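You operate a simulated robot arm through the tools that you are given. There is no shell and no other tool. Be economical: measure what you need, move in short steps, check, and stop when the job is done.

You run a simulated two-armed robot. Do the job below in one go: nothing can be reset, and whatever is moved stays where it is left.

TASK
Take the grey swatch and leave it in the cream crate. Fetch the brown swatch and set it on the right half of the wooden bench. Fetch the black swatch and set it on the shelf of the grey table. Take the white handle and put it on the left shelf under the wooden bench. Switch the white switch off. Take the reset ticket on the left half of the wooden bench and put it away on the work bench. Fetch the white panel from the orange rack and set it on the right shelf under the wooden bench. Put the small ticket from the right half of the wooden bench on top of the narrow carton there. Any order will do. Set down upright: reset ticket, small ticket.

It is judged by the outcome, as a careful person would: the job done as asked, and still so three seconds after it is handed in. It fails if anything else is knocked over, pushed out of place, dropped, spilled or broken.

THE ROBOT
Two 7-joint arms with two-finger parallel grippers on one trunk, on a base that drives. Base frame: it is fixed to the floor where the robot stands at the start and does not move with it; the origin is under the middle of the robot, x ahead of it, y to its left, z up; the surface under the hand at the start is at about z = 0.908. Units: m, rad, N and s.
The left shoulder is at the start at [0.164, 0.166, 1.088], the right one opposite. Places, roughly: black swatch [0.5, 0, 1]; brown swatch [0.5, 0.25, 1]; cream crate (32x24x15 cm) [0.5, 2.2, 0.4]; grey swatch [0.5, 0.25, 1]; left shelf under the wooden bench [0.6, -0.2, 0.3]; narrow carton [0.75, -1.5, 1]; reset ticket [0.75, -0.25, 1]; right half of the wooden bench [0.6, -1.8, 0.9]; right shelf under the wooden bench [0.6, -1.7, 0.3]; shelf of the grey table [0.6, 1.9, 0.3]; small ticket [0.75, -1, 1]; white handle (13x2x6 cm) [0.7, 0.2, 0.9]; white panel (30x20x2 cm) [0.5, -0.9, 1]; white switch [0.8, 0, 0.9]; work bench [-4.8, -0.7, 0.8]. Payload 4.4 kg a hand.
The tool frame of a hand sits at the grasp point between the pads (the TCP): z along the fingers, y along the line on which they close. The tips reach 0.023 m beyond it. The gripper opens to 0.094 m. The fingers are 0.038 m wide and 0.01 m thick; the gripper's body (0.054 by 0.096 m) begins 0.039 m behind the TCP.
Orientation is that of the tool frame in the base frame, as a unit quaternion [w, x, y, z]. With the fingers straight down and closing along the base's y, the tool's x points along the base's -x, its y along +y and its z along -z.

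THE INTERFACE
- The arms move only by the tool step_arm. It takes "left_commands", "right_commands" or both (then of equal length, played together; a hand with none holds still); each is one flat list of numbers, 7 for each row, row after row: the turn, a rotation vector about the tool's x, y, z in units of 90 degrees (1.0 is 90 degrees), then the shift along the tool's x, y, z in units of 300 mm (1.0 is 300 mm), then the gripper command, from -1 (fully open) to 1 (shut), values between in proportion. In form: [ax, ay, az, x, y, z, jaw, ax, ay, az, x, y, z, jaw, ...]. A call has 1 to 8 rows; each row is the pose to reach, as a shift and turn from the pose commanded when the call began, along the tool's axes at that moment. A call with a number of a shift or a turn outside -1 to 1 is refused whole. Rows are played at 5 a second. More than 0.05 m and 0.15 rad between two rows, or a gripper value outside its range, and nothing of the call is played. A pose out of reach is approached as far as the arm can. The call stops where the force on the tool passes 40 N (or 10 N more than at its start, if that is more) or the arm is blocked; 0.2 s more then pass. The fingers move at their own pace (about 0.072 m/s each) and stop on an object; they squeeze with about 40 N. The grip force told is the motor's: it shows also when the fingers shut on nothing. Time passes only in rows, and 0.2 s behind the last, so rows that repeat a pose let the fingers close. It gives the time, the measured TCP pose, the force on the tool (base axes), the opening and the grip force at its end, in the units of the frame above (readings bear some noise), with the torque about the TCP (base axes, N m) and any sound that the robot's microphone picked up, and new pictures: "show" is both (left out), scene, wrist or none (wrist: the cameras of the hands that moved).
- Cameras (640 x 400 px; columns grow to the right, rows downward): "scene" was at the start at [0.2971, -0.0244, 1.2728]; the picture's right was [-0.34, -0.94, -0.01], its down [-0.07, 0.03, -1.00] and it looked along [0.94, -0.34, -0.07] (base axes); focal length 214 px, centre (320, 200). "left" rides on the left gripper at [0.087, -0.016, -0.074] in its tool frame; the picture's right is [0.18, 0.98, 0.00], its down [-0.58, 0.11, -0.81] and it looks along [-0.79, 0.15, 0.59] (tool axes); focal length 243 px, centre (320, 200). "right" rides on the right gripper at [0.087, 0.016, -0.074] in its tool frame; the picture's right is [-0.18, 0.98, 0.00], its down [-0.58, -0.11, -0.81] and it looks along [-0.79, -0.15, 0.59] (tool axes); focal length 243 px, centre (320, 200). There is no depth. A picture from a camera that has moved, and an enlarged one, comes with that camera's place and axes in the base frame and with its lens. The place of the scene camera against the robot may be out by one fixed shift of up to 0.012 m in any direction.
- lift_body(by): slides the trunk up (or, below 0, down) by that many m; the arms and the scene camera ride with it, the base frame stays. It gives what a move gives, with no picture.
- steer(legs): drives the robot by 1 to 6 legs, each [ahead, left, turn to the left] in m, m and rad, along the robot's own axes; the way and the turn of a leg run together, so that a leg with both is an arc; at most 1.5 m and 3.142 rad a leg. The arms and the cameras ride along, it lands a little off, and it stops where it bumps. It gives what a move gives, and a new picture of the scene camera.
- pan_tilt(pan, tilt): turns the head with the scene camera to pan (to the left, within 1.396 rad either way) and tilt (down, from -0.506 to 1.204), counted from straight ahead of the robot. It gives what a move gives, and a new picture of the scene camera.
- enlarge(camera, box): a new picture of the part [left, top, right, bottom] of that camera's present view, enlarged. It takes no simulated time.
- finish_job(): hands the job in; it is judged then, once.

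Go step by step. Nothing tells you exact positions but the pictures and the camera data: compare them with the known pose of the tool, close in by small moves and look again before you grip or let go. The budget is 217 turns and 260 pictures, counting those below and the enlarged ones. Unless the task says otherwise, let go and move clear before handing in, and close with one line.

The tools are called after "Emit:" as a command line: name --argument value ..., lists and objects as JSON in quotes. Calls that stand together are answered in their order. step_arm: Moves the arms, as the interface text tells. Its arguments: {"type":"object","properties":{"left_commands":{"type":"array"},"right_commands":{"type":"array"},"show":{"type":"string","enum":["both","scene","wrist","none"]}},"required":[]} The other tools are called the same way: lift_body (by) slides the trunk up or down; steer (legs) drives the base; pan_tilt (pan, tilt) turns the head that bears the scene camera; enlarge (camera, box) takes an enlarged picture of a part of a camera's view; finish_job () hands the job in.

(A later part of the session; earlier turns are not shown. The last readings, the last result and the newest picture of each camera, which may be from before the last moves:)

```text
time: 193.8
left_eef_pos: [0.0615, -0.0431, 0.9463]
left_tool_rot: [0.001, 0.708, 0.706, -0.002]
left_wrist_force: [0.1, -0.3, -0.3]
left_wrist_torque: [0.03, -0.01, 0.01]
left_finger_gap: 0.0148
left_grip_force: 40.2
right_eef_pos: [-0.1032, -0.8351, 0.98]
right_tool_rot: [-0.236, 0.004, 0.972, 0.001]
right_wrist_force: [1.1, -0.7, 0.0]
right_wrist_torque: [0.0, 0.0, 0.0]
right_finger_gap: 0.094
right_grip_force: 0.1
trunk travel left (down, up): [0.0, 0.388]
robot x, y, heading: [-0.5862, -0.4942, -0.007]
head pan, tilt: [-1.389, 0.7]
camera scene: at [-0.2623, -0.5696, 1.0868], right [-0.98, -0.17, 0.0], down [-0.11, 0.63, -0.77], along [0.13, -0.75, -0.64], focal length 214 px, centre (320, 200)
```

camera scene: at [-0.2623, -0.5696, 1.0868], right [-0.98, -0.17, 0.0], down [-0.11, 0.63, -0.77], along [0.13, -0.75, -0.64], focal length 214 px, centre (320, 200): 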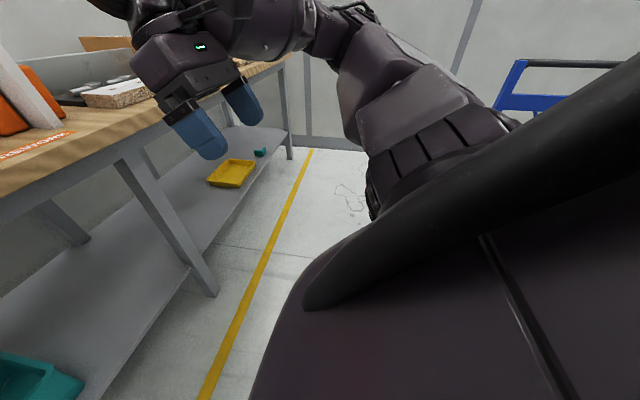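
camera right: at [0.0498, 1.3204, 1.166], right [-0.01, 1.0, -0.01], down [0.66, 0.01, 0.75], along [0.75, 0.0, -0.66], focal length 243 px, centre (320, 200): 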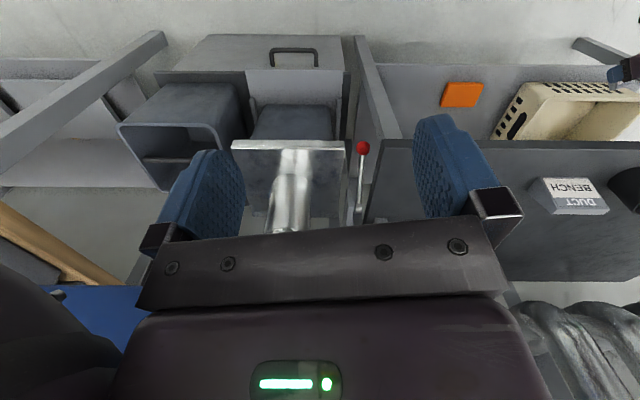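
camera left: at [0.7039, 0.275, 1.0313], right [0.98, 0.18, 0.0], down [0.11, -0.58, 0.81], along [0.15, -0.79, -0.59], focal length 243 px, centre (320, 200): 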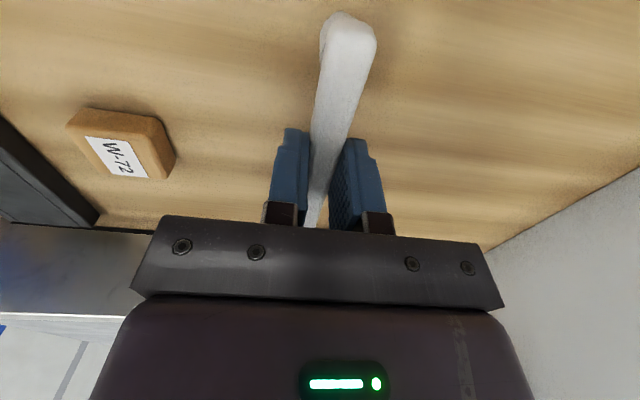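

A blue cart stands right-behind. I lower the left hand first, then go closer to the bench and strafe in that lane.

Emit:
step_arm --left_commands '[0, 0, 0, 0, 0, 0.14, 1, 0, 0, 0, 0, 0, 0.28, 1, 0, 0, 0, 0, 0, 0.42, 1, 0, 0, 0, 0, 0, 0.56, 1, 0, 0, 0, 0, 0, 0.7, 1, 0, 0, 0, 0, 0, 0.84, 1, 0, 0, 0, 0, 0, 0.98, 1]' --show "none"

Emit:
pan_tilt --pan 0.3 --tilt 0.75

```text
time: 195.4
left_eef_pos: [0.0613, -0.044, 0.6508]
left_tool_rot: [0.001, 0.708, 0.706, 0.0]
left_wrist_force: [-1.3, -0.2, 0.2]
left_wrist_torque: [0.01, 0.01, 0.02]
left_finger_gap: 0.0148
left_grip_force: 40.2
right_eef_pos: [-0.1035, -0.8345, 0.9814]
right_tool_rot: [-0.236, 0.005, 0.972, 0.002]
right_wrist_force: [0.4, 0.0, 1.1]
right_wrist_torque: [-0.02, 0.03, 0.0]
right_finger_gap: 0.0942
right_grip_force: 0.1
trunk travel left (down, up): [0.0, 0.388]
robot x, y, heading: [-0.5892, -0.4978, -0.012]
head pan, tilt: [-1.389, 0.7]
```

```text
time: 197.1
left_eef_pos: [0.0603, -0.0435, 0.6524]
left_tool_rot: [0.0, 0.707, 0.707, -0.002]
left_wrist_force: [-1.1, 0.2, -1.5]
left_wrist_torque: [0.0, -0.03, 0.01]
left_finger_gap: 0.0149
left_grip_force: 40.6
right_eef_pos: [-0.1031, -0.8341, 0.9815]
right_tool_rot: [-0.236, 0.004, 0.972, 0.002]
right_wrist_force: [-0.3, 0.1, 0.2]
right_wrist_torque: [-0.01, 0.01, 0.02]
right_finger_gap: 0.0942
right_grip_force: 0.0
trunk travel left (down, up): [0.0, 0.388]
robot x, y, heading: [-0.5886, -0.4933, -0.01]
head pan, tilt: [0.3, 0.75]
camera scene: at [-0.1975, -0.4622, 1.0825], right [0.29, -0.96, 0.0], down [-0.65, -0.2, -0.73], along [0.7, 0.21, -0.68], focal length 214 px, centre (320, 200)
```

scene: 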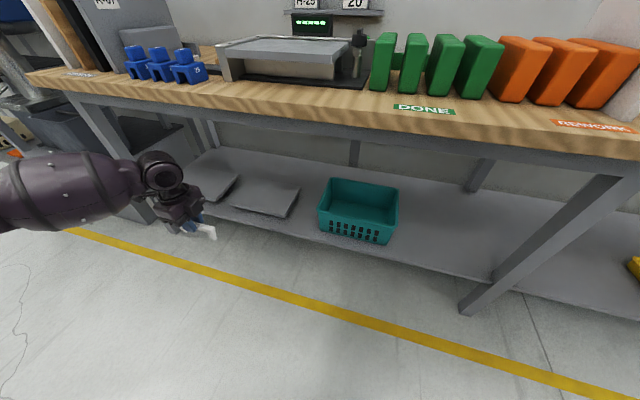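

Free spot at y≈-0.78 confirmed. Lower the hand to z≈0.45, then drive forward a bit and strafe right.

Emit:
step_arm --left_commands '[0, 0, 0, 0, 0, 0.14, 1, 0, 0, 0, 0, 0, 0.28, 1, 0, 0, 0, 0, 0, 0.42, 1, 0, 0, 0, 0, 0, 0.56, 1, 0, 0, 0, 0, 0, 0.69, 1]' --right_commands '[0, -0.05, 0, 0.12, 0, -0.04, -1, 0, -0.1, 0, 0.24, 0, -0.08, -1, 0, -0.15, 0, 0.36, 0, -0.12, -1, 0, -0.21, 0, 0.48, 0, -0.16, -1, 0, -0.25, 0, 0.56, 0, -0.16, -1]' --show "none"

Emit:
steer --legs '[[0.22, 0, 0.01], [0, -0.74, 0]]'

```text
time: 198.3
left_eef_pos: [0.0611, -0.0429, 0.4443]
left_tool_rot: [0.001, 0.707, 0.707, -0.001]
left_wrist_force: [-0.1, 0.8, -0.9]
left_wrist_torque: [-0.03, 0.0, -0.02]
left_finger_gap: 0.0149
left_grip_force: 39.6
right_eef_pos: [-0.2275, -0.8328, 1.089]
right_tool_rot: [-0.041, 0.006, 0.999, 0.002]
right_wrist_force: [0.5, 0.6, -1.6]
right_wrist_torque: [0.0, 0.02, 0.03]
right_finger_gap: 0.0941
right_grip_force: 0.0
right hand out of reach, approached as far as the arm can: row 5
trunk travel left (down, up): [0.0, 0.388]
robot x, y, heading: [-0.5889, -0.4967, -0.006]
head pan, tilt: [0.3, 0.75]
```

```text
time: 206.4
left_eef_pos: [0.2786, -0.7648, 0.4448]
left_tool_rot: [0.0, 0.7, 0.714, -0.002]
left_wrist_force: [-0.1, 1.3, 0.2]
left_wrist_torque: [0.02, 0.0, -0.02]
left_finger_gap: 0.0147
left_grip_force: 39.8
right_eef_pos: [0.0035, -1.5578, 1.0878]
right_tool_rot: [-0.041, -0.005, 0.999, 0.002]
right_wrist_force: [0.8, -1.0, 0.5]
right_wrist_torque: [-0.01, 0.04, 0.0]
right_finger_gap: 0.0942
right_grip_force: 0.1
trunk travel left (down, up): [0.0, 0.388]
robot x, y, heading: [-0.3636, -1.2276, 0.009]
head pan, tilt: [0.3, 0.75]
camera scene: at [0.0269, -1.1874, 1.0825], right [0.31, -0.95, 0.0], down [-0.65, -0.21, -0.73], along [0.7, 0.22, -0.68], focal length 214 px, centre (320, 200)
```

scene: 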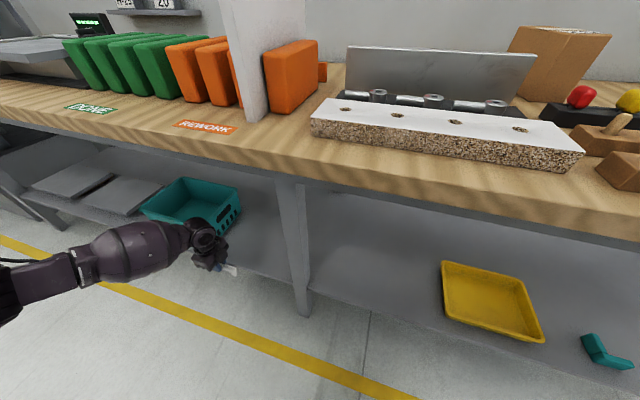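

Now drive in 0.18 m over the shelf.

Emit:
steer --legs '[[0.18, -0.02, -0.005]]'

Emit:
enlarge --camera "left" --box '[0, 0, 640, 400]'

```text
time: 207.9
left_eef_pos: [0.4568, -0.7828, 0.4445]
left_tool_rot: [0.0, 0.702, 0.713, -0.002]
left_wrist_force: [0.0, -0.1, -0.2]
left_wrist_torque: [-0.01, -0.01, -0.01]
left_finger_gap: 0.0148
left_grip_force: 39.7
right_eef_pos: [0.1831, -1.5777, 1.0882]
right_tool_rot: [-0.042, -0.003, 0.999, 0.002]
right_wrist_force: [-0.3, 0.3, -0.4]
right_wrist_torque: [-0.01, 0.02, 0.01]
right_finger_gap: 0.094
right_grip_force: 0.1
trunk travel left (down, up): [0.0, 0.388]
robot x, y, heading: [-0.185, -1.2468, 0.009]
head pan, tilt: [0.3, 0.75]
camera scene: at [0.2069, -1.206, 1.0823], right [0.3, -0.95, 0.0], down [-0.65, -0.21, -0.73], along [0.7, 0.22, -0.68], focal length 214 px, centre (320, 200)
```

scene: 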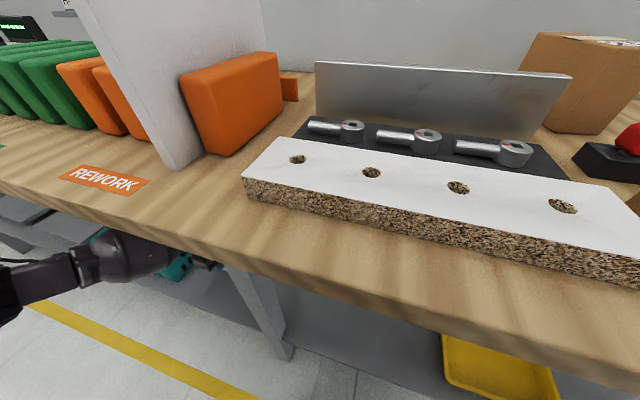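

```text
1.00 times, centred on (320, 200) of left (not enlarged: the box is as wide or as high as the picture)
camera zoom: at [0.4399, -0.6967, 0.5182], right [0.98, 0.2, 0.0], down [0.12, -0.58, 0.81], along [0.16, -0.79, -0.59], focal length 243 px, centre (320, 200)
```

zoom: 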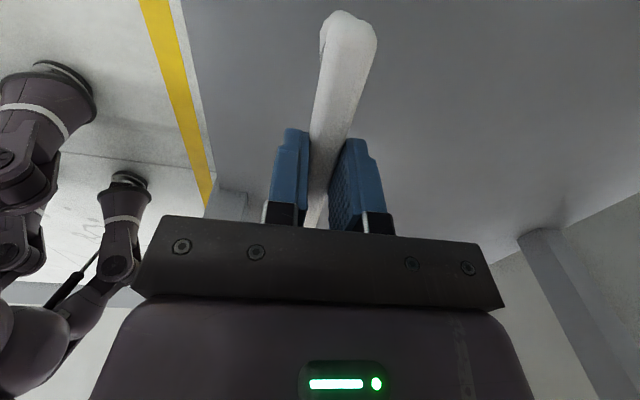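

Over the clear shelf. Lower until contact.

Emit:
step_arm --left_commands '[0, 0, 0, 0, 0, 0.1, 1, 0, 0, 0, 0, 0, 0.18, 1, 0, 0, 0, 0, 0, 0.21, 1, 0, 0, 0, 0, 0, 0.23, 1, 0, 0, 0, 0, 0, 0.25, 1, 0, 0, 0, 0, 0, 0.27, 1, 0, 0, 0, 0, 0, 0.29, 1]' --show "wrist"

```text
time: 209.5
left_eef_pos: [0.457, -0.7845, 0.358]
left_tool_rot: [0.0, 0.702, 0.712, -0.001]
left_wrist_force: [-0.4, 0.6, -1.0]
left_wrist_torque: [-0.01, 0.0, 0.02]
left_finger_gap: 0.0146
left_grip_force: 39.8
right_eef_pos: [0.1813, -1.5774, 1.0876]
right_tool_rot: [-0.042, -0.004, 0.999, 0.003]
right_wrist_force: [0.0, 0.3, 0.1]
right_wrist_torque: [-0.02, 0.04, 0.01]
right_finger_gap: 0.094
right_grip_force: 0.2
trunk travel left (down, up): [0.0, 0.388]
robot x, y, heading: [-0.1815, -1.245, 0.01]
head pan, tilt: [0.3, 0.75]
camera left: at [0.4395, -0.6978, 0.4325], right [0.98, 0.2, 0.0], down [0.12, -0.58, 0.81], along [0.16, -0.79, -0.59], focal length 243 px, centre (320, 200)
```

left: 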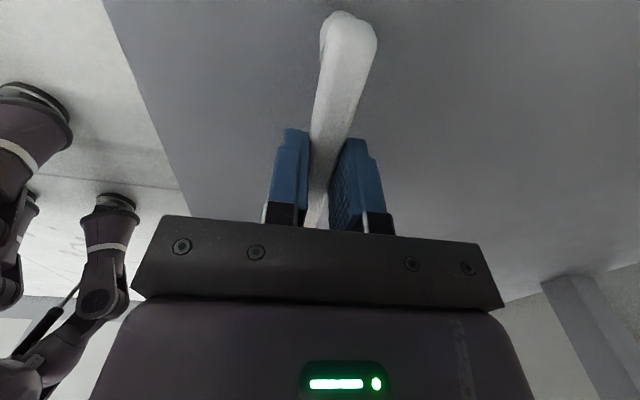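

Emit:
step_arm --left_commands '[0, 0, 0, 0, 0, 0.025, 1, 0, 0, 0, 0, 0, 0.05, 1, 0, 0, 0, 0, 0, 0.075, 1, 0, 0, 0, 0, 0, 0.1, 1, 0, 0, 0, 0, 0, 0.125, 1, 0, 0, 0, 0, 0, 0.15, 1, 0, 0, 0, 0, 0, 0.175, 1, 0, 0, 0, 0, 0, 0.2, 1]' --show "wrist"

```text
time: 210.0
left_eef_pos: [0.4603, -0.7832, 0.3579]
left_tool_rot: [0.003, 0.701, 0.713, 0.001]
left_wrist_force: [-6.6, -2.3, 28.8]
left_wrist_torque: [0.35, 0.34, 0.13]
left_finger_gap: 0.0149
left_grip_force: 40.2
right_eef_pos: [0.1809, -1.5778, 1.0888]
right_tool_rot: [-0.041, -0.004, 0.999, 0.002]
right_wrist_force: [1.0, 0.1, -0.2]
right_wrist_torque: [-0.01, -0.02, 0.0]
right_finger_gap: 0.0942
right_grip_force: 0.0
trunk travel left (down, up): [0.0, 0.388]
robot x, y, heading: [-0.1839, -1.2486, 0.013]
head pan, tilt: [0.3, 0.75]
stopped in row 2 (left hand): the force on the tool passed its limit at 49 N (the readings are from after the stop); the commanded pose is now the measured one
camera left: at [0.4422, -0.6968, 0.4312], right [0.98, 0.2, 0.0], down [0.11, -0.58, 0.81], along [0.16, -0.79, -0.59], focal length 243 px, centre (320, 200)
```

left: 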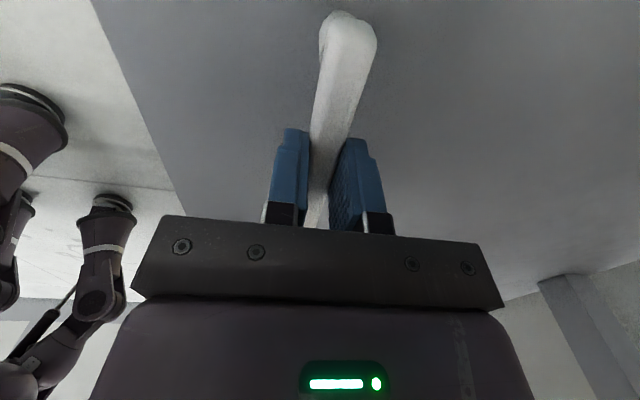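

Contact felt; the handle stands on the shelf. Relax, open and rise.

Emit:
step_arm --left_commands '[0, 0, 0, 0, 0, -0.004, 1, 0, 0, 0, 0, 0, -0.004, 0.2, 0, 0, 0, 0, 0, -0.004, -0.5, 0, 0, 0, 0, 0, -0.004, -0.5, 0, 0, 0, 0, 0, -0.12, -0.5, 0, 0, 0, 0, 0, -0.26, -0.5]' --show "wrist"

```text
time: 211.4
left_eef_pos: [0.4563, -0.7834, 0.4295]
left_tool_rot: [0.0, 0.702, 0.712, -0.002]
left_wrist_force: [1.0, 0.6, -0.5]
left_wrist_torque: [0.01, -0.02, -0.03]
left_finger_gap: 0.0704
left_grip_force: 0.0
right_eef_pos: [0.1809, -1.5787, 1.0891]
right_tool_rot: [-0.041, -0.003, 0.999, 0.003]
right_wrist_force: [-0.6, 0.0, 1.2]
right_wrist_torque: [0.0, 0.02, 0.05]
right_finger_gap: 0.0937
right_grip_force: 0.1
trunk travel left (down, up): [0.0, 0.388]
robot x, y, heading: [-0.1826, -1.2427, 0.014]
head pan, tilt: [0.3, 0.75]
camera left: at [0.4391, -0.698, 0.5038], right [0.98, 0.2, 0.0], down [0.12, -0.58, 0.81], along [0.16, -0.79, -0.59], focal length 243 px, centre (320, 200)
```

left: 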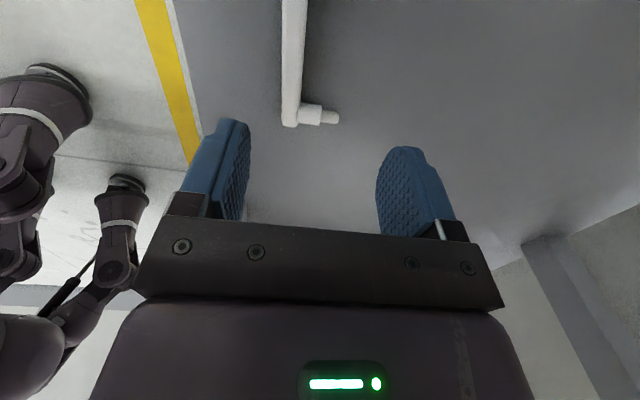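

The handle rolled onto its side but lies safely on the left shelf. I back out and raise up, then study the white panel and tickets.

Emit:
steer --legs '[[-0.3, 0, -0.014]]'

Emit:
lift_body --by 0.25

Emit:
pan_tilt --pan -0.1 --tilt 0.6

```text
time: 213.4
left_eef_pos: [0.1705, -0.7947, 0.429]
left_tool_rot: [0.0, 0.707, 0.707, -0.001]
left_wrist_force: [0.4, 0.2, 0.7]
left_wrist_torque: [0.03, -0.02, -0.03]
left_finger_gap: 0.0706
left_grip_force: 0.1
right_eef_pos: [-0.1193, -1.5838, 1.0888]
right_tool_rot: [-0.041, 0.004, 0.999, 0.002]
right_wrist_force: [0.3, 0.1, 0.0]
right_wrist_torque: [-0.07, -0.01, -0.03]
right_finger_gap: 0.0943
right_grip_force: 0.1
trunk travel left (down, up): [0.0, 0.388]
robot x, y, heading: [-0.4787, -1.2481, -0.004]
head pan, tilt: [0.3, 0.75]
camera scene: at [-0.0883, -1.2128, 1.0827], right [0.29, -0.96, 0.0], down [-0.65, -0.2, -0.73], along [0.7, 0.21, -0.68], focal length 214 px, centre (320, 200)
```

scene: 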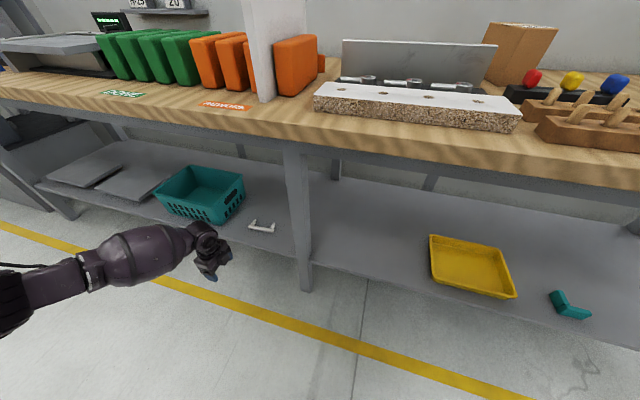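

```text
time: 216.0
left_eef_pos: [0.1703, -0.7951, 0.6779]
left_tool_rot: [-0.001, 0.707, 0.707, -0.002]
left_wrist_force: [-0.1, -0.5, 0.5]
left_wrist_torque: [-0.01, -0.03, 0.01]
left_finger_gap: 0.0701
left_grip_force: 0.0
right_eef_pos: [-0.1182, -1.5851, 1.3371]
right_tool_rot: [-0.041, 0.006, 0.999, 0.003]
right_wrist_force: [1.4, 0.5, 0.4]
right_wrist_torque: [-0.03, 0.02, -0.01]
right_finger_gap: 0.0939
right_grip_force: 0.0
trunk travel left (down, up): [-0.25, 0.138]
robot x, y, heading: [-0.4779, -1.2451, -0.005]
head pan, tilt: [0.3, 0.75]
```

```text
time: 216.9
left_eef_pos: [0.1698, -0.7962, 0.6796]
left_tool_rot: [0.0, 0.707, 0.707, -0.002]
left_wrist_force: [-1.0, -0.4, -0.6]
left_wrist_torque: [0.0, -0.05, 0.02]
left_finger_gap: 0.0704
left_grip_force: 0.0
right_eef_pos: [-0.1178, -1.5837, 1.3377]
right_tool_rot: [-0.041, 0.004, 0.999, 0.002]
right_wrist_force: [-0.6, 0.6, -0.2]
right_wrist_torque: [-0.03, 0.01, -0.01]
right_finger_gap: 0.0941
right_grip_force: 0.1
trunk travel left (down, up): [-0.25, 0.138]
robot x, y, heading: [-0.4784, -1.2459, -0.006]
head pan, tilt: [-0.099, 0.6]
camera scene: at [-0.2958, -1.2443, 1.3886], right [-0.11, -0.99, 0.0], down [-0.56, 0.06, -0.82], along [0.82, -0.09, -0.57], focal length 214 px, centre (320, 200)
```

scene: 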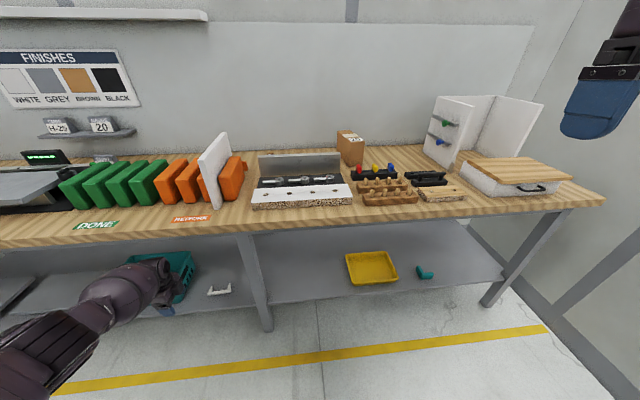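

Emit:
enlarge --camera "scene" --box '[190, 115, 390, 240]'

Emit:
enlarge --camera "scene" --box '[330, 90, 610, 265]'

```text
3.20 times, centred on (290, 178) of scene
camera zoom: at [-0.2958, -1.2443, 1.3886], right [-0.11, -0.99, 0.0], down [-0.56, 0.06, -0.82], along [0.82, -0.09, -0.57], focal length 686 px, centre (416, 272)
```

zoom: 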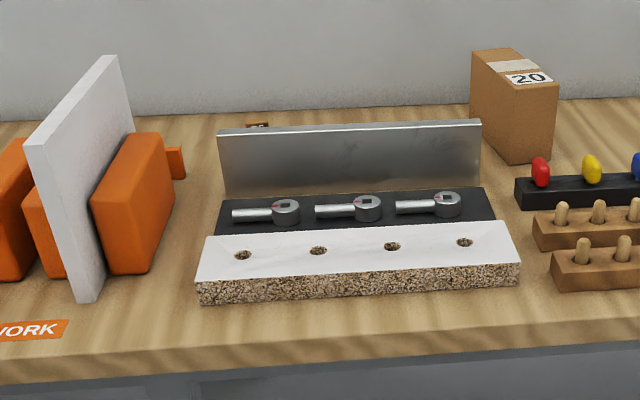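

```text
2.29 times, centred on (470, 178) of scene
camera zoom: at [-0.2958, -1.2443, 1.3886], right [-0.11, -0.99, 0.0], down [-0.56, 0.06, -0.82], along [0.82, -0.09, -0.57], focal length 490 px, centre (-23, 251)
```

zoom: 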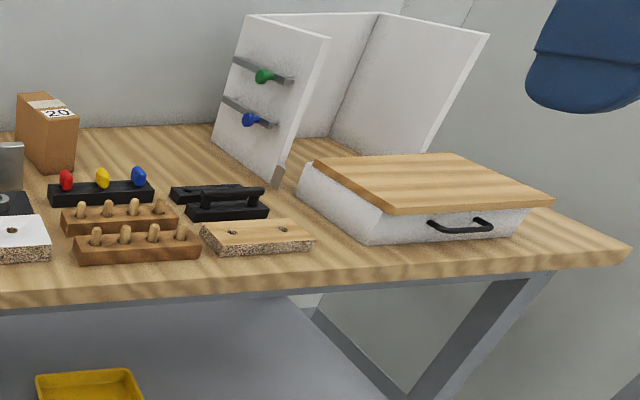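

The white panel stands at x 0.38–0.66, y≈-0.945, top z≈1.108. A small ticket hides behind the metal plate; the carton is at the back. I raise the left hand and yaw it back to straight.

Emit:
step_arm --left_commands '[0, 0, -0.09, 0, 0, -0.12, -0.5, 0, 0, -0.18, 0, 0, -0.24, -0.5, 0, 0, -0.27, 0, 0, -0.36, -0.5, 0, 0, -0.36, 0, 0, -0.48, -0.5, 0, 0, -0.45, 0, 0, -0.6, -0.5, 0, 0, -0.54, 0, 0, -0.72, -0.5, 0, 0, -0.63, 0, 0, -0.84, -0.5, 0, 0, -0.72, 0, 0, -0.96, -0.5]' --show "none"

Emit:
step_arm --left_commands '[0, 0, -0.09, 0, 0, -0.12, -0.5, 0, 0, -0.18, 0, 0, -0.24, -0.5, 0, 0, -0.27, 0, 0, -0.36, -0.5, 0, 0, -0.28, 0, 0, -0.48, -0.5, 0, 0, -0.28, 0, 0, -0.6, -0.5, 0, 0, -0.28, 0, 0, -0.72, -0.5, 0, 0, -0.28, 0, 0, -0.84, -0.5, 0, 0, -0.28, 0, 0, -0.96, -0.5]' --show "none"

```text
time: 218.7
left_eef_pos: [0.1695, -0.7974, 0.9671]
left_tool_rot: [0.0, 0.219, 0.976, -0.001]
left_wrist_force: [0.4, 0.3, 0.1]
left_wrist_torque: [0.0, -0.01, -0.03]
left_finger_gap: 0.0705
left_grip_force: 0.0
right_eef_pos: [-0.1178, -1.5852, 1.3388]
right_tool_rot: [-0.041, 0.006, 0.999, 0.003]
right_wrist_force: [0.0, 0.0, -1.2]
right_wrist_torque: [0.01, -0.01, -0.01]
right_finger_gap: 0.094
right_grip_force: 0.0
trunk travel left (down, up): [-0.25, 0.138]
robot x, y, heading: [-0.4786, -1.2427, -0.003]
head pan, tilt: [-0.099, 0.6]
```

```text
time: 220.5
left_eef_pos: [0.1676, -0.7937, 1.2569]
left_tool_rot: [-0.001, 0.001, 1.0, -0.001]
left_wrist_force: [-0.5, -1.0, -0.1]
left_wrist_torque: [0.0, -0.02, 0.0]
left_finger_gap: 0.0702
left_grip_force: 0.0
right_eef_pos: [-0.1198, -1.5855, 1.338]
right_tool_rot: [-0.04, 0.005, 0.999, 0.003]
right_wrist_force: [0.4, 0.2, 0.0]
right_wrist_torque: [0.03, -0.01, -0.03]
right_finger_gap: 0.0937
right_grip_force: 0.0
trunk travel left (down, up): [-0.25, 0.138]
robot x, y, heading: [-0.4798, -1.2426, -0.005]
head pan, tilt: [-0.099, 0.6]
```

Emit:
steer --legs '[[0.32, 0, 0.005], [0, -0.15, 0]]'

Emit:
enlarge --camera "left" --box '[0, 0, 640, 400]'

```text
time: 224.2
left_eef_pos: [0.4943, -0.944, 1.2554]
left_tool_rot: [0.0, -0.002, 1.0, 0.0]
left_wrist_force: [-0.8, -0.1, 0.7]
left_wrist_torque: [0.02, 0.02, -0.01]
left_finger_gap: 0.0706
left_grip_force: 0.1
right_eef_pos: [0.2114, -1.7345, 1.3378]
right_tool_rot: [-0.042, 0.003, 0.999, 0.003]
right_wrist_force: [0.2, 0.5, 0.0]
right_wrist_torque: [-0.01, 0.0, 0.01]
right_finger_gap: 0.0939
right_grip_force: 0.0
trunk travel left (down, up): [-0.25, 0.138]
robot x, y, heading: [-0.1487, -1.3993, -0.01]
head pan, tilt: [-0.099, 0.6]
camera scene: at [0.032, -1.3962, 1.3887], right [-0.1, -0.99, 0.0], down [-0.56, 0.06, -0.83], along [0.82, -0.08, -0.56], focal length 214 px, centre (320, 200)
```

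scene: 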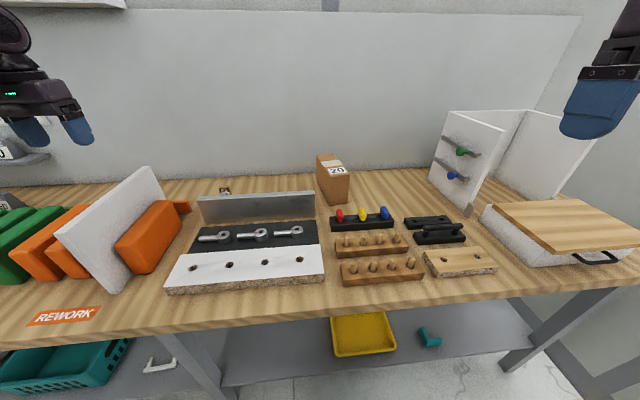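

```text
1.00 times, centred on (320, 200) of left (not enlarged: the box is as wide or as high as the picture)
camera zoom: at [0.4094, -0.9592, 1.3292], right [-0.19, 0.98, 0.0], down [0.58, 0.11, 0.81], along [0.79, 0.15, -0.59], focal length 243 px, centre (320, 200)
```

zoom: 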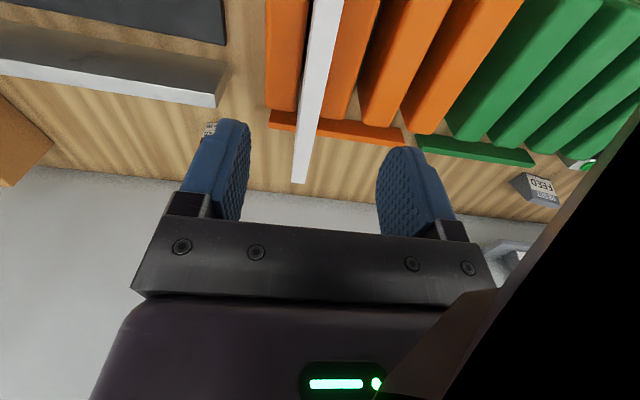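

Panel is centred at y≈-0.941 under the hand. Descend to z≈1.083 and grip.

Emit:
step_arm --left_commands '[0, 0, 0, -0.05, 0.007, 0.15, -0.5, 0, 0, 0, -0.053, 0.007, 0.3, -0.5, 0, 0, 0, -0.053, 0.007, 0.45, -0.5, 0, 0, 0, -0.053, 0.007, 0.575, -0.5, 0, 0, 0, -0.053, 0.007, 0.575, 0.2, 0, 0, 0, -0.053, 0.007, 0.575, 1, 0, 0, 0, -0.053, 0.007, 0.575, 1]'

```text
time: 225.8
left_eef_pos: [0.5093, -0.9415, 1.0836]
left_tool_rot: [0.0, -0.003, 1.0, -0.001]
left_wrist_force: [-0.1, 1.8, 2.2]
left_wrist_torque: [0.52, -0.25, -0.08]
left_finger_gap: 0.0199
left_grip_force: 39.7
right_eef_pos: [0.2117, -1.7339, 1.3381]
right_tool_rot: [-0.04, 0.002, 0.999, 0.002]
right_wrist_force: [0.6, -1.0, 0.5]
right_wrist_torque: [0.0, -0.04, -0.01]
right_finger_gap: 0.0941
right_grip_force: 0.0
trunk travel left (down, up): [-0.25, 0.138]
robot x, y, heading: [-0.147, -1.3998, -0.002]
head pan, tilt: [-0.099, 0.6]
camera scene: at [0.0318, -1.3957, 1.3887], right [-0.1, -0.99, 0.0], down [-0.56, 0.06, -0.83], along [0.82, -0.08, -0.56], focal length 214 px, centre (320, 200)
camera left: at [0.4247, -0.9579, 1.1574], right [-0.19, 0.98, 0.0], down [0.58, 0.11, 0.81], along [0.79, 0.15, -0.59], focal length 243 px, centre (320, 200)
```

scene: 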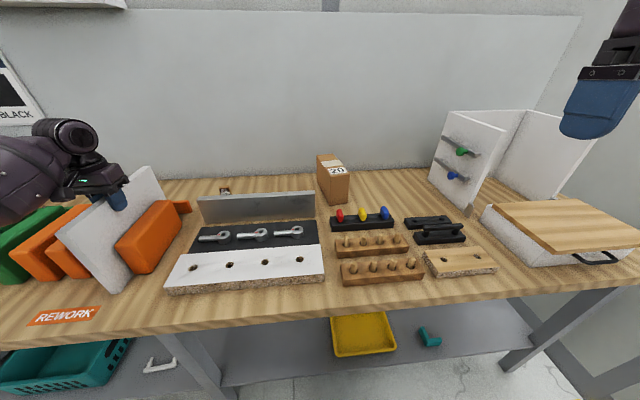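
left: 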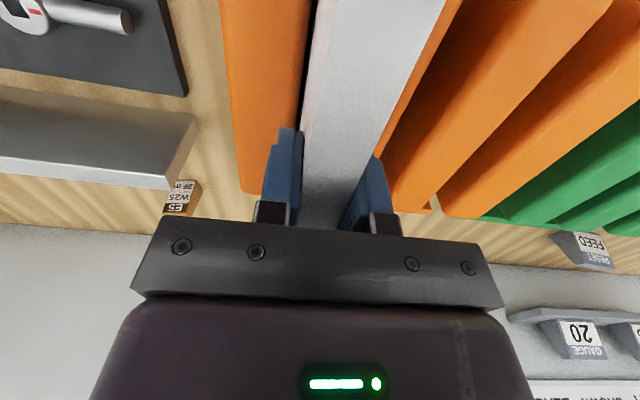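

Panel gripped. Lift straight up out of the rack.

Emit:
step_arm --left_commands '[0, 0, 0, 0, 0, -0.12, 1, 0, 0, 0, 0, 0, -0.26, 1, 0, 0, 0, 0, 0, -0.4, 1, 0, 0, 0, 0, 0, -0.54, 1, 0, 0, 0, 0.05, 0, -0.68, 1, 0, 0, 0, 0.12, 0, -0.8, 1, 0, 0, 0, 0.2, 0, -0.88, 1]'

```text
time: 227.4
left_eef_pos: [0.4495, -0.9384, 1.3464]
left_tool_rot: [0.0, -0.001, 1.0, -0.001]
left_wrist_force: [-0.5, -0.2, -8.0]
left_wrist_torque: [-0.01, 0.15, -0.03]
left_finger_gap: 0.0197
left_grip_force: 40.1
right_eef_pos: [0.2103, -1.7332, 1.3393]
right_tool_rot: [-0.041, 0.002, 0.999, 0.002]
right_wrist_force: [-0.9, -0.9, -0.4]
right_wrist_torque: [0.02, -0.01, 0.02]
right_finger_gap: 0.0941
right_grip_force: 0.0
trunk travel left (down, up): [-0.25, 0.138]
robot x, y, heading: [-0.1488, -1.3974, -0.002]
head pan, tilt: [-0.099, 0.6]
camera scene: at [0.0309, -1.3954, 1.3889], right [-0.1, -0.99, 0.0], down [-0.56, 0.06, -0.83], along [0.82, -0.08, -0.56], focal length 214 px, centre (320, 200)
camera left: at [0.3644, -0.9546, 1.4211], right [-0.19, 0.98, 0.0], down [0.58, 0.11, 0.81], along [0.79, 0.15, -0.59], focal length 243 px, centre (320, 200)
```

scene: 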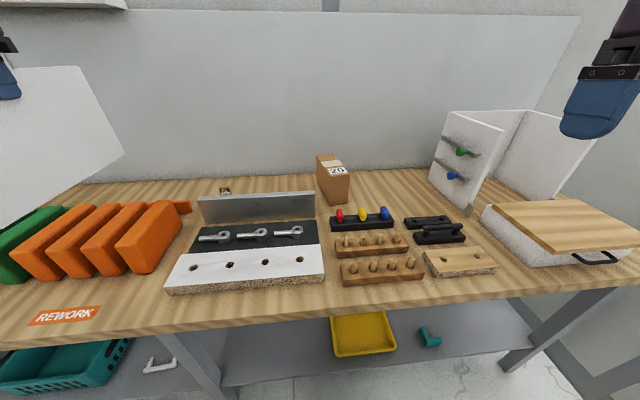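
left: 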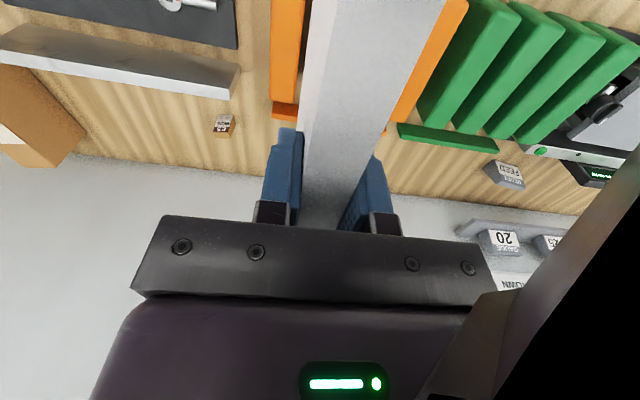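

Clean lift. Back off and strafe right to face the free part of the right shelf (y≈-1.1…-1.47).

Emit:
steer --legs '[[-0.32, 0, 0.002], [0, -0.32, 0]]'

Emit:
step_arm --left_commands '[0, 0, 0.09, 0, 0, 0, 1, 0, 0, 0.18, 0, 0, 0, 1, 0, 0, 0.27, 0, 0, 0, 1, 0, 0, 0.36, 0, 0, 0, 1, 0, 0, 0.45, 0, 0, 0, 1, 0, 0, 0.54, 0, 0, 0, 1, 0, 0, 0.63, 0, 0, 0, 1, 0, 0, 0.72, 0, 0, 0, 1]' --show "scene"

```text
time: 232.6
left_eef_pos: [0.1236, -1.2613, 1.346]
left_tool_rot: [0.0, -0.001, 1.0, 0.0]
left_wrist_force: [-0.2, -0.4, -7.7]
left_wrist_torque: [-0.01, 0.18, 0.03]
left_finger_gap: 0.0198
left_grip_force: 39.6
right_eef_pos: [-0.1182, -2.0573, 1.3381]
right_tool_rot: [-0.042, 0.003, 0.999, 0.003]
right_wrist_force: [-0.4, -1.0, -0.7]
right_wrist_torque: [-0.05, -0.02, 0.02]
right_finger_gap: 0.094
right_grip_force: 0.2
trunk travel left (down, up): [-0.25, 0.138]
robot x, y, heading: [-0.4788, -1.7205, -0.005]
head pan, tilt: [-0.099, 0.6]
camera scene: at [-0.2964, -1.7188, 1.3885], right [-0.1, -0.99, 0.0], down [-0.56, 0.06, -0.82], along [0.82, -0.09, -0.57], focal length 214 px, centre (320, 200)
```

scene: 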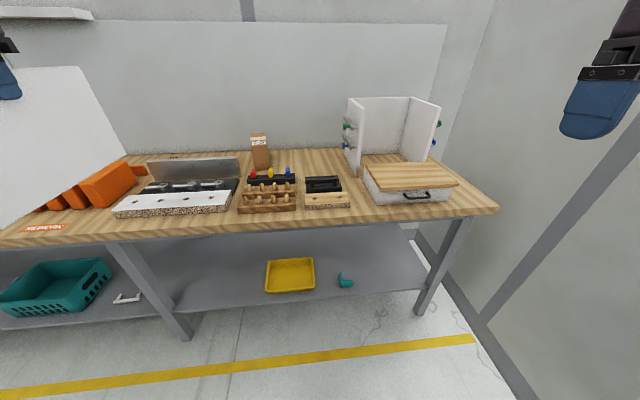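

```text
time: 234.4
left_eef_pos: [0.1242, -1.2627, 1.3463]
left_tool_rot: [0.0, 0.536, 0.844, -0.002]
left_wrist_force: [0.1, 0.0, -8.1]
left_wrist_torque: [0.18, 0.07, -0.03]
left_finger_gap: 0.0199
left_grip_force: 40.2
right_eef_pos: [-0.1177, -2.0578, 1.3377]
right_tool_rot: [-0.042, 0.004, 0.999, 0.002]
right_wrist_force: [0.0, 0.0, -0.5]
right_wrist_torque: [-0.01, 0.0, -0.01]
right_finger_gap: 0.0941
right_grip_force: 0.1
trunk travel left (down, up): [-0.25, 0.138]
robot x, y, heading: [-0.4786, -1.7198, -0.007]
head pan, tilt: [-0.099, 0.6]
camera scene: at [-0.2964, -1.7186, 1.3885], right [-0.1, -0.99, 0.0], down [-0.56, 0.06, -0.82], along [0.82, -0.09, -0.57], focal length 214 px, centre (320, 200)
```

scene: 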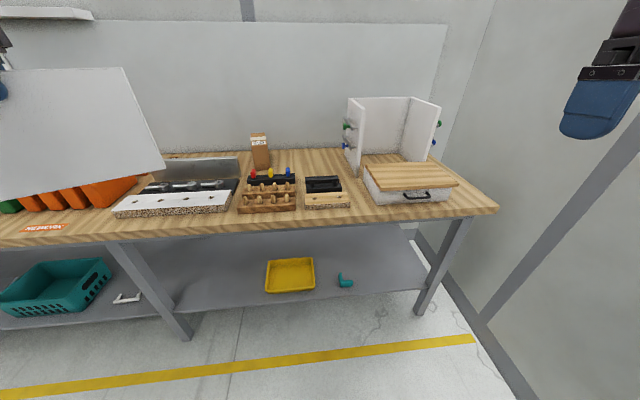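

Finish the yaw, then lower the trunk.

Emit:
step_arm --left_commands '[0, 0, 0.09, 0, 0, 0.05, 1, 0, 0, 0.18, 0, 0, 0.1, 1, 0, 0, 0.27, 0, 0, 0.15, 1, 0, 0, 0.282, 0, 0, 0.2, 1]' --show "none"

Emit:
lift_body --by -0.25

```text
time: 235.4
left_eef_pos: [0.1243, -1.2622, 1.2866]
left_tool_rot: [0.0, 0.708, 0.706, -0.002]
left_wrist_force: [0.6, 0.6, -6.9]
left_wrist_torque: [0.15, 0.01, -0.02]
left_finger_gap: 0.0198
left_grip_force: 40.1
right_eef_pos: [-0.117, -2.0578, 1.339]
right_tool_rot: [-0.042, 0.003, 0.999, 0.002]
right_wrist_force: [0.3, -0.1, -0.1]
right_wrist_torque: [0.04, 0.04, -0.02]
right_finger_gap: 0.0941
right_grip_force: 0.0
trunk travel left (down, up): [-0.25, 0.138]
robot x, y, heading: [-0.4772, -1.7198, -0.003]
head pan, tilt: [-0.099, 0.6]
```

```text
time: 238.0
left_eef_pos: [0.1228, -1.2623, 1.0367]
left_tool_rot: [0.0, 0.707, 0.707, 0.0]
left_wrist_force: [0.2, -0.8, -8.1]
left_wrist_torque: [0.15, 0.0, 0.01]
left_finger_gap: 0.0198
left_grip_force: 39.8
right_eef_pos: [-0.0006, -2.0575, 0.9688]
right_tool_rot: [-0.279, 0.004, 0.96, 0.003]
right_wrist_force: [-0.2, 0.6, -0.4]
right_wrist_torque: [0.05, -0.01, -0.03]
right_finger_gap: 0.094
right_grip_force: 0.2
trunk travel left (down, up): [0.0, 0.388]
robot x, y, heading: [-0.4794, -1.7194, -0.008]
head pan, tilt: [-0.099, 0.6]
```

Lower the panel in front of the bench.

Emit:
step_arm --left_commands '[0, 0, 0, 0, 0, 0.14, 1, 0, 0, 0, 0, 0, 0.28, 1, 0, 0, 0, 0, 0, 0.42, 1, 0, 0, 0, 0, 0, 0.56, 1, 0, 0, 0, 0, 0, 0.7, 1, 0, 0, 0, 0, 0, 0.84, 1, 0, 0, 0, 0, 0, 0.98, 1]' --show "none"

Emit:
step_arm --left_commands '[-0.09, 0, 0, 0, 0, 0.05, 1, -0.18, 0, 0, 0, 0, 0.1, 1, -0.27, 0, 0, 0, 0, 0.15, 1, -0.36, 0, 0, 0, 0, 0.2, 1, -0.45, 0, 0, 0, 0, 0.25, 1, -0.54, 0, 0, 0, 0, 0.3, 1, -0.63, 0, 0, 0, 0, 0.35, 1, -0.72, 0, 0, 0, 0, 0.4, 1]' --show "scene"

```text
time: 239.6
left_eef_pos: [0.124, -1.2615, 0.741]
left_tool_rot: [0.002, 0.707, 0.707, -0.002]
left_wrist_force: [0.2, -0.3, -7.9]
left_wrist_torque: [0.13, 0.0, 0.05]
left_finger_gap: 0.0198
left_grip_force: 39.8
right_eef_pos: [0.0008, -2.057, 0.9686]
right_tool_rot: [-0.282, 0.004, 0.96, 0.003]
right_wrist_force: [1.0, 0.4, -0.3]
right_wrist_torque: [0.01, 0.01, 0.01]
right_finger_gap: 0.0941
right_grip_force: 0.0
trunk travel left (down, up): [0.0, 0.388]
robot x, y, heading: [-0.4817, -1.7191, -0.005]
head pan, tilt: [-0.099, 0.6]
```

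```text
time: 241.4
left_eef_pos: [0.1247, -1.2637, 0.6207]
left_tool_rot: [0.381, 0.596, 0.598, 0.377]
left_wrist_force: [0.8, -0.8, -7.3]
left_wrist_torque: [0.14, 0.59, 0.02]
left_finger_gap: 0.0201
left_grip_force: 39.6
right_eef_pos: [0.0012, -2.0573, 0.9699]
right_tool_rot: [-0.281, 0.004, 0.96, 0.003]
right_wrist_force: [0.4, -0.7, -0.1]
right_wrist_torque: [0.0, -0.01, -0.01]
right_finger_gap: 0.094
right_grip_force: 0.1
trunk travel left (down, up): [0.0, 0.388]
robot x, y, heading: [-0.475, -1.7223, -0.006]
head pan, tilt: [-0.099, 0.6]
camera scene: at [-0.08, -1.7194, 1.0951], right [-0.1, -0.99, 0.0], down [-0.56, 0.06, -0.82], along [0.82, -0.09, -0.57], focal length 214 px, centre (320, 200)
```

scene: 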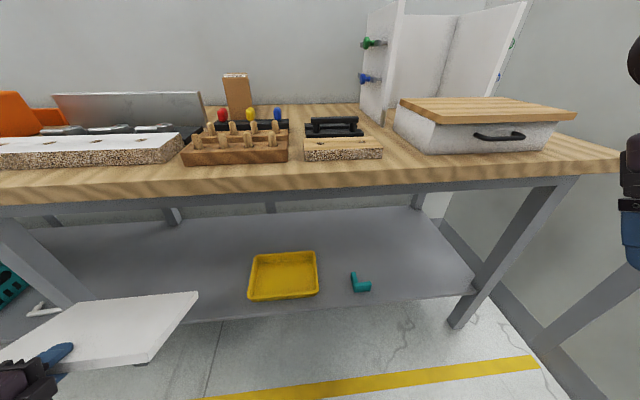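

The panel is now nearly horizontal ahead of the hand. Lower to z≈0.46, then drive over the shelf.

Emit:
step_arm --left_commands '[-0.01, 0, 0, 0, -0.12, 0.056, 1, -0.02, 0, 0, 0, -0.24, 0.112, 1, -0.03, 0, 0, 0, -0.36, 0.168, 1, -0.04, 0, 0, 0, -0.48, 0.224, 1]' --show "none"

Emit:
pan_tilt --pan 0.5 --tilt 0.75

```text
time: 242.4
left_eef_pos: [0.1227, -1.2611, 0.4627]
left_tool_rot: [0.398, 0.585, 0.585, 0.397]
left_wrist_force: [0.5, -0.7, -6.0]
left_wrist_torque: [0.11, 0.57, 0.01]
left_finger_gap: 0.02
left_grip_force: 39.9
right_eef_pos: [-0.0001, -2.0586, 0.9695]
right_tool_rot: [-0.281, 0.004, 0.96, 0.003]
right_wrist_force: [0.2, 0.4, -0.8]
right_wrist_torque: [-0.01, 0.03, 0.01]
right_finger_gap: 0.094
right_grip_force: 0.1
trunk travel left (down, up): [0.0, 0.388]
robot x, y, heading: [-0.4767, -1.7221, -0.008]
head pan, tilt: [-0.099, 0.6]
```

```text
time: 243.4
left_eef_pos: [0.1234, -1.2622, 0.4635]
left_tool_rot: [0.397, 0.585, 0.586, 0.396]
left_wrist_force: [0.3, -0.8, -8.3]
left_wrist_torque: [0.13, 0.62, 0.0]
left_finger_gap: 0.02
left_grip_force: 40.3
right_eef_pos: [0.0002, -2.0585, 0.9684]
right_tool_rot: [-0.281, 0.004, 0.96, 0.002]
right_wrist_force: [0.0, -0.5, 0.2]
right_wrist_torque: [0.0, 0.01, 0.02]
right_finger_gap: 0.094
right_grip_force: 0.1
trunk travel left (down, up): [0.0, 0.388]
robot x, y, heading: [-0.4767, -1.7217, -0.007]
head pan, tilt: [0.499, 0.75]
camera scene: at [-0.0951, -1.6713, 1.0823], right [0.47, -0.88, 0.0], down [-0.6, -0.32, -0.73], along [0.64, 0.35, -0.68], focal length 214 px, centre (320, 200)
```

scene: 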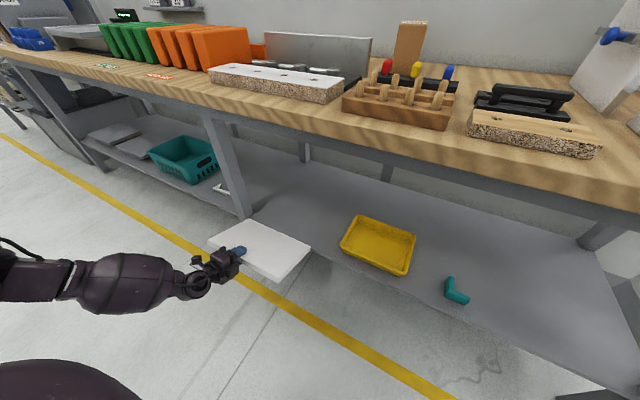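

Before driving in, tuck the right arm back from the bench.

Emit:
step_arm --right_commands '[0, -0.05, 0, 0.12, 0, -0.04, -1, 0, -0.1, 0, 0.24, 0, -0.08, -1, 0, -0.15, 0, 0.36, 0, -0.12, -1, 0, -0.21, 0, 0.48, 0, -0.16, -1, 0, -0.25, 0, 0.56, 0, -0.2, -1]' --show "none"

Emit:
steer --legs '[[0.15, -0.02, 0.007]]'

```text
time: 244.6
left_eef_pos: [0.1217, -1.2631, 0.4635]
left_tool_rot: [0.398, 0.584, 0.586, 0.396]
left_wrist_force: [-0.4, -0.1, -7.8]
left_wrist_torque: [0.1, 0.59, 0.0]
left_finger_gap: 0.0199
left_grip_force: 39.8
right_eef_pos: [-0.1075, -2.0569, 1.086]
right_tool_rot: [-0.088, 0.005, 0.996, 0.004]
right_wrist_force: [0.6, 0.7, 0.2]
right_wrist_torque: [-0.03, 0.01, -0.02]
right_finger_gap: 0.094
right_grip_force: 0.1
right hand out of reach, approached as far as the arm can: row 4, 5
trunk travel left (down, up): [0.0, 0.388]
robot x, y, heading: [-0.4781, -1.7234, -0.003]
head pan, tilt: [0.499, 0.75]
```

```text
time: 246.0
left_eef_pos: [0.2686, -1.2785, 0.4624]
left_tool_rot: [0.395, 0.583, 0.588, 0.398]
left_wrist_force: [0.8, 0.5, -8.7]
left_wrist_torque: [0.1, 0.61, 0.0]
left_finger_gap: 0.0199
left_grip_force: 40.3
right_eef_pos: [0.0468, -2.0733, 1.0855]
right_tool_rot: [-0.087, 0.0, 0.996, 0.003]
right_wrist_force: [-0.1, -0.1, 0.0]
right_wrist_torque: [-0.01, 0.01, -0.06]
right_finger_gap: 0.0938
right_grip_force: 0.1
trunk travel left (down, up): [0.0, 0.388]
robot x, y, heading: [-0.3286, -1.7393, -0.001]
head pan, tilt: [0.499, 0.75]
camera scene: at [0.056, -1.6886, 1.0821], right [0.48, -0.88, 0.0], down [-0.6, -0.33, -0.73], along [0.64, 0.35, -0.68], focal length 214 px, centre (320, 200)
```

scene: 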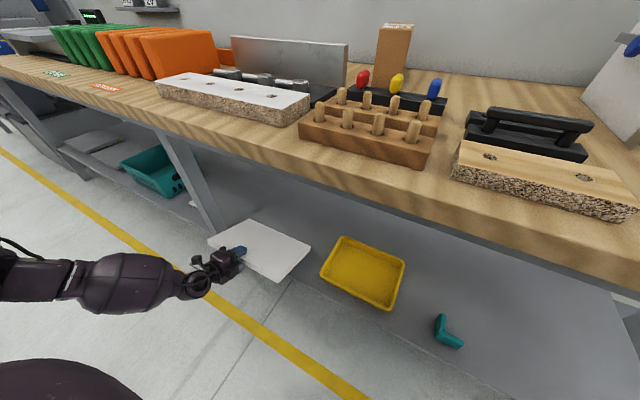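

Emit:
steer --legs '[[0.17, 0.01, 0.0]]'

Emit:
step_arm --left_commands '[0, 0, 0, 0, -0.06, 0.023, 1, 0, 0, 0, 0, -0.12, 0.047, 1, 0, 0, 0, 0, -0.17, 0.066, 1, 0, 0, 0, 0, -0.21, 0.08, 1, 0, 0, 0, 0, -0.24, 0.093, 1, 0, 0, 0, 0, -0.27, 0.1, 1]' --show "wrist"

```text
time: 247.4
left_eef_pos: [0.4397, -1.2657, 0.463]
left_tool_rot: [0.396, 0.583, 0.588, 0.397]
left_wrist_force: [0.7, -0.2, -7.4]
left_wrist_torque: [0.12, 0.61, 0.02]
left_finger_gap: 0.02
left_grip_force: 40.2
right_eef_pos: [0.2175, -2.0642, 1.0853]
right_tool_rot: [-0.088, 0.0, 0.996, 0.002]
right_wrist_force: [1.2, 0.2, 0.3]
right_wrist_torque: [0.0, 0.02, 0.0]
right_finger_gap: 0.0941
right_grip_force: 0.1
trunk travel left (down, up): [0.0, 0.388]
robot x, y, heading: [-0.1584, -1.7293, 0.002]
head pan, tilt: [0.499, 0.75]
camera scene: at [0.2262, -1.6774, 1.0821], right [0.48, -0.88, 0.0], down [-0.6, -0.33, -0.73], along [0.64, 0.35, -0.68], focal length 214 px, centre (320, 200)
```

scene: 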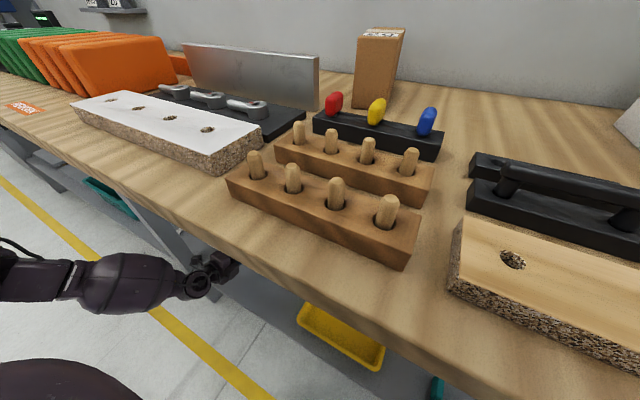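

```text
time: 248.8
left_eef_pos: [0.4369, -1.2664, 0.3783]
left_tool_rot: [0.396, 0.582, 0.588, 0.398]
left_wrist_force: [-0.9, -0.9, -1.8]
left_wrist_torque: [0.16, -0.23, -0.02]
left_finger_gap: 0.0199
left_grip_force: 40.1
right_eef_pos: [0.2147, -2.0643, 1.0867]
right_tool_rot: [-0.087, 0.001, 0.996, 0.003]
right_wrist_force: [0.6, -0.4, 0.2]
right_wrist_torque: [-0.03, 0.03, -0.01]
right_finger_gap: 0.0941
right_grip_force: 0.0
trunk travel left (down, up): [0.0, 0.388]
robot x, y, heading: [-0.1558, -1.7295, 0.001]
head pan, tilt: [0.499, 0.75]
camera left: at [0.3622, -1.1807, 0.3891], right [0.36, 0.19, 0.91], down [-0.7, -0.59, 0.4], along [0.61, -0.79, -0.08], focal length 243 px, centre (320, 200)
```

left: 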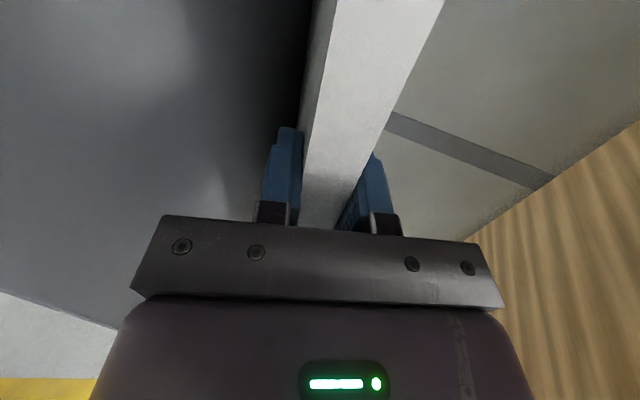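

Far edge touches the shelf. I flatten a little more, lower, and open gently.

Emit:
step_arm --left_commands '[-0.045, 0, 0, 0, -0.03, 0.012, 1, -0.09, 0, 0, 0, -0.062, 0.025, 1, -0.09, 0, 0, 0, -0.062, 0.025, 0.3, -0.09, 0, 0, 0, -0.062, 0.025, -0.2, -0.09, 0, 0, 0, -0.062, 0.025, -0.2]' --show "wrist"

```text
time: 250.0
left_eef_pos: [0.4364, -1.2669, 0.3562]
left_tool_rot: [0.436, 0.554, 0.558, 0.438]
left_wrist_force: [1.3, -0.1, -4.0]
left_wrist_torque: [0.06, -0.1, -0.01]
left_finger_gap: 0.058
left_grip_force: 1.6
right_eef_pos: [0.2141, -2.0629, 1.086]
right_tool_rot: [-0.087, 0.0, 0.996, 0.002]
right_wrist_force: [-0.2, 0.3, -0.2]
right_wrist_torque: [-0.02, 0.02, 0.04]
right_finger_gap: 0.0941
right_grip_force: 0.1
trunk travel left (down, up): [0.0, 0.388]
robot x, y, heading: [-0.156, -1.7315, 0.003]
head pan, tilt: [0.499, 0.75]
camera left: at [0.3603, -1.1807, 0.3582], right [0.23, 0.19, 0.95], down [-0.75, -0.59, 0.3], along [0.62, -0.79, 0.01], focal length 243 px, centre (320, 200)
```

left: 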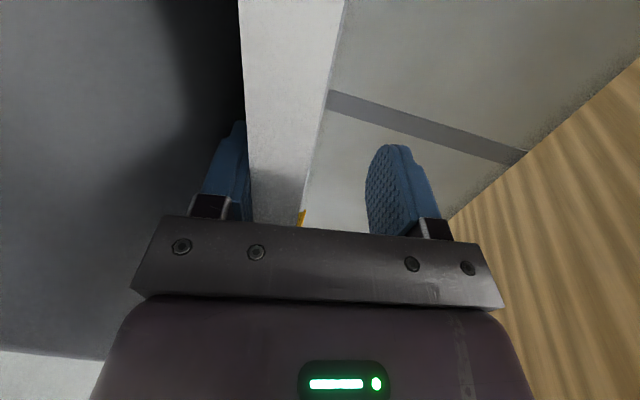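

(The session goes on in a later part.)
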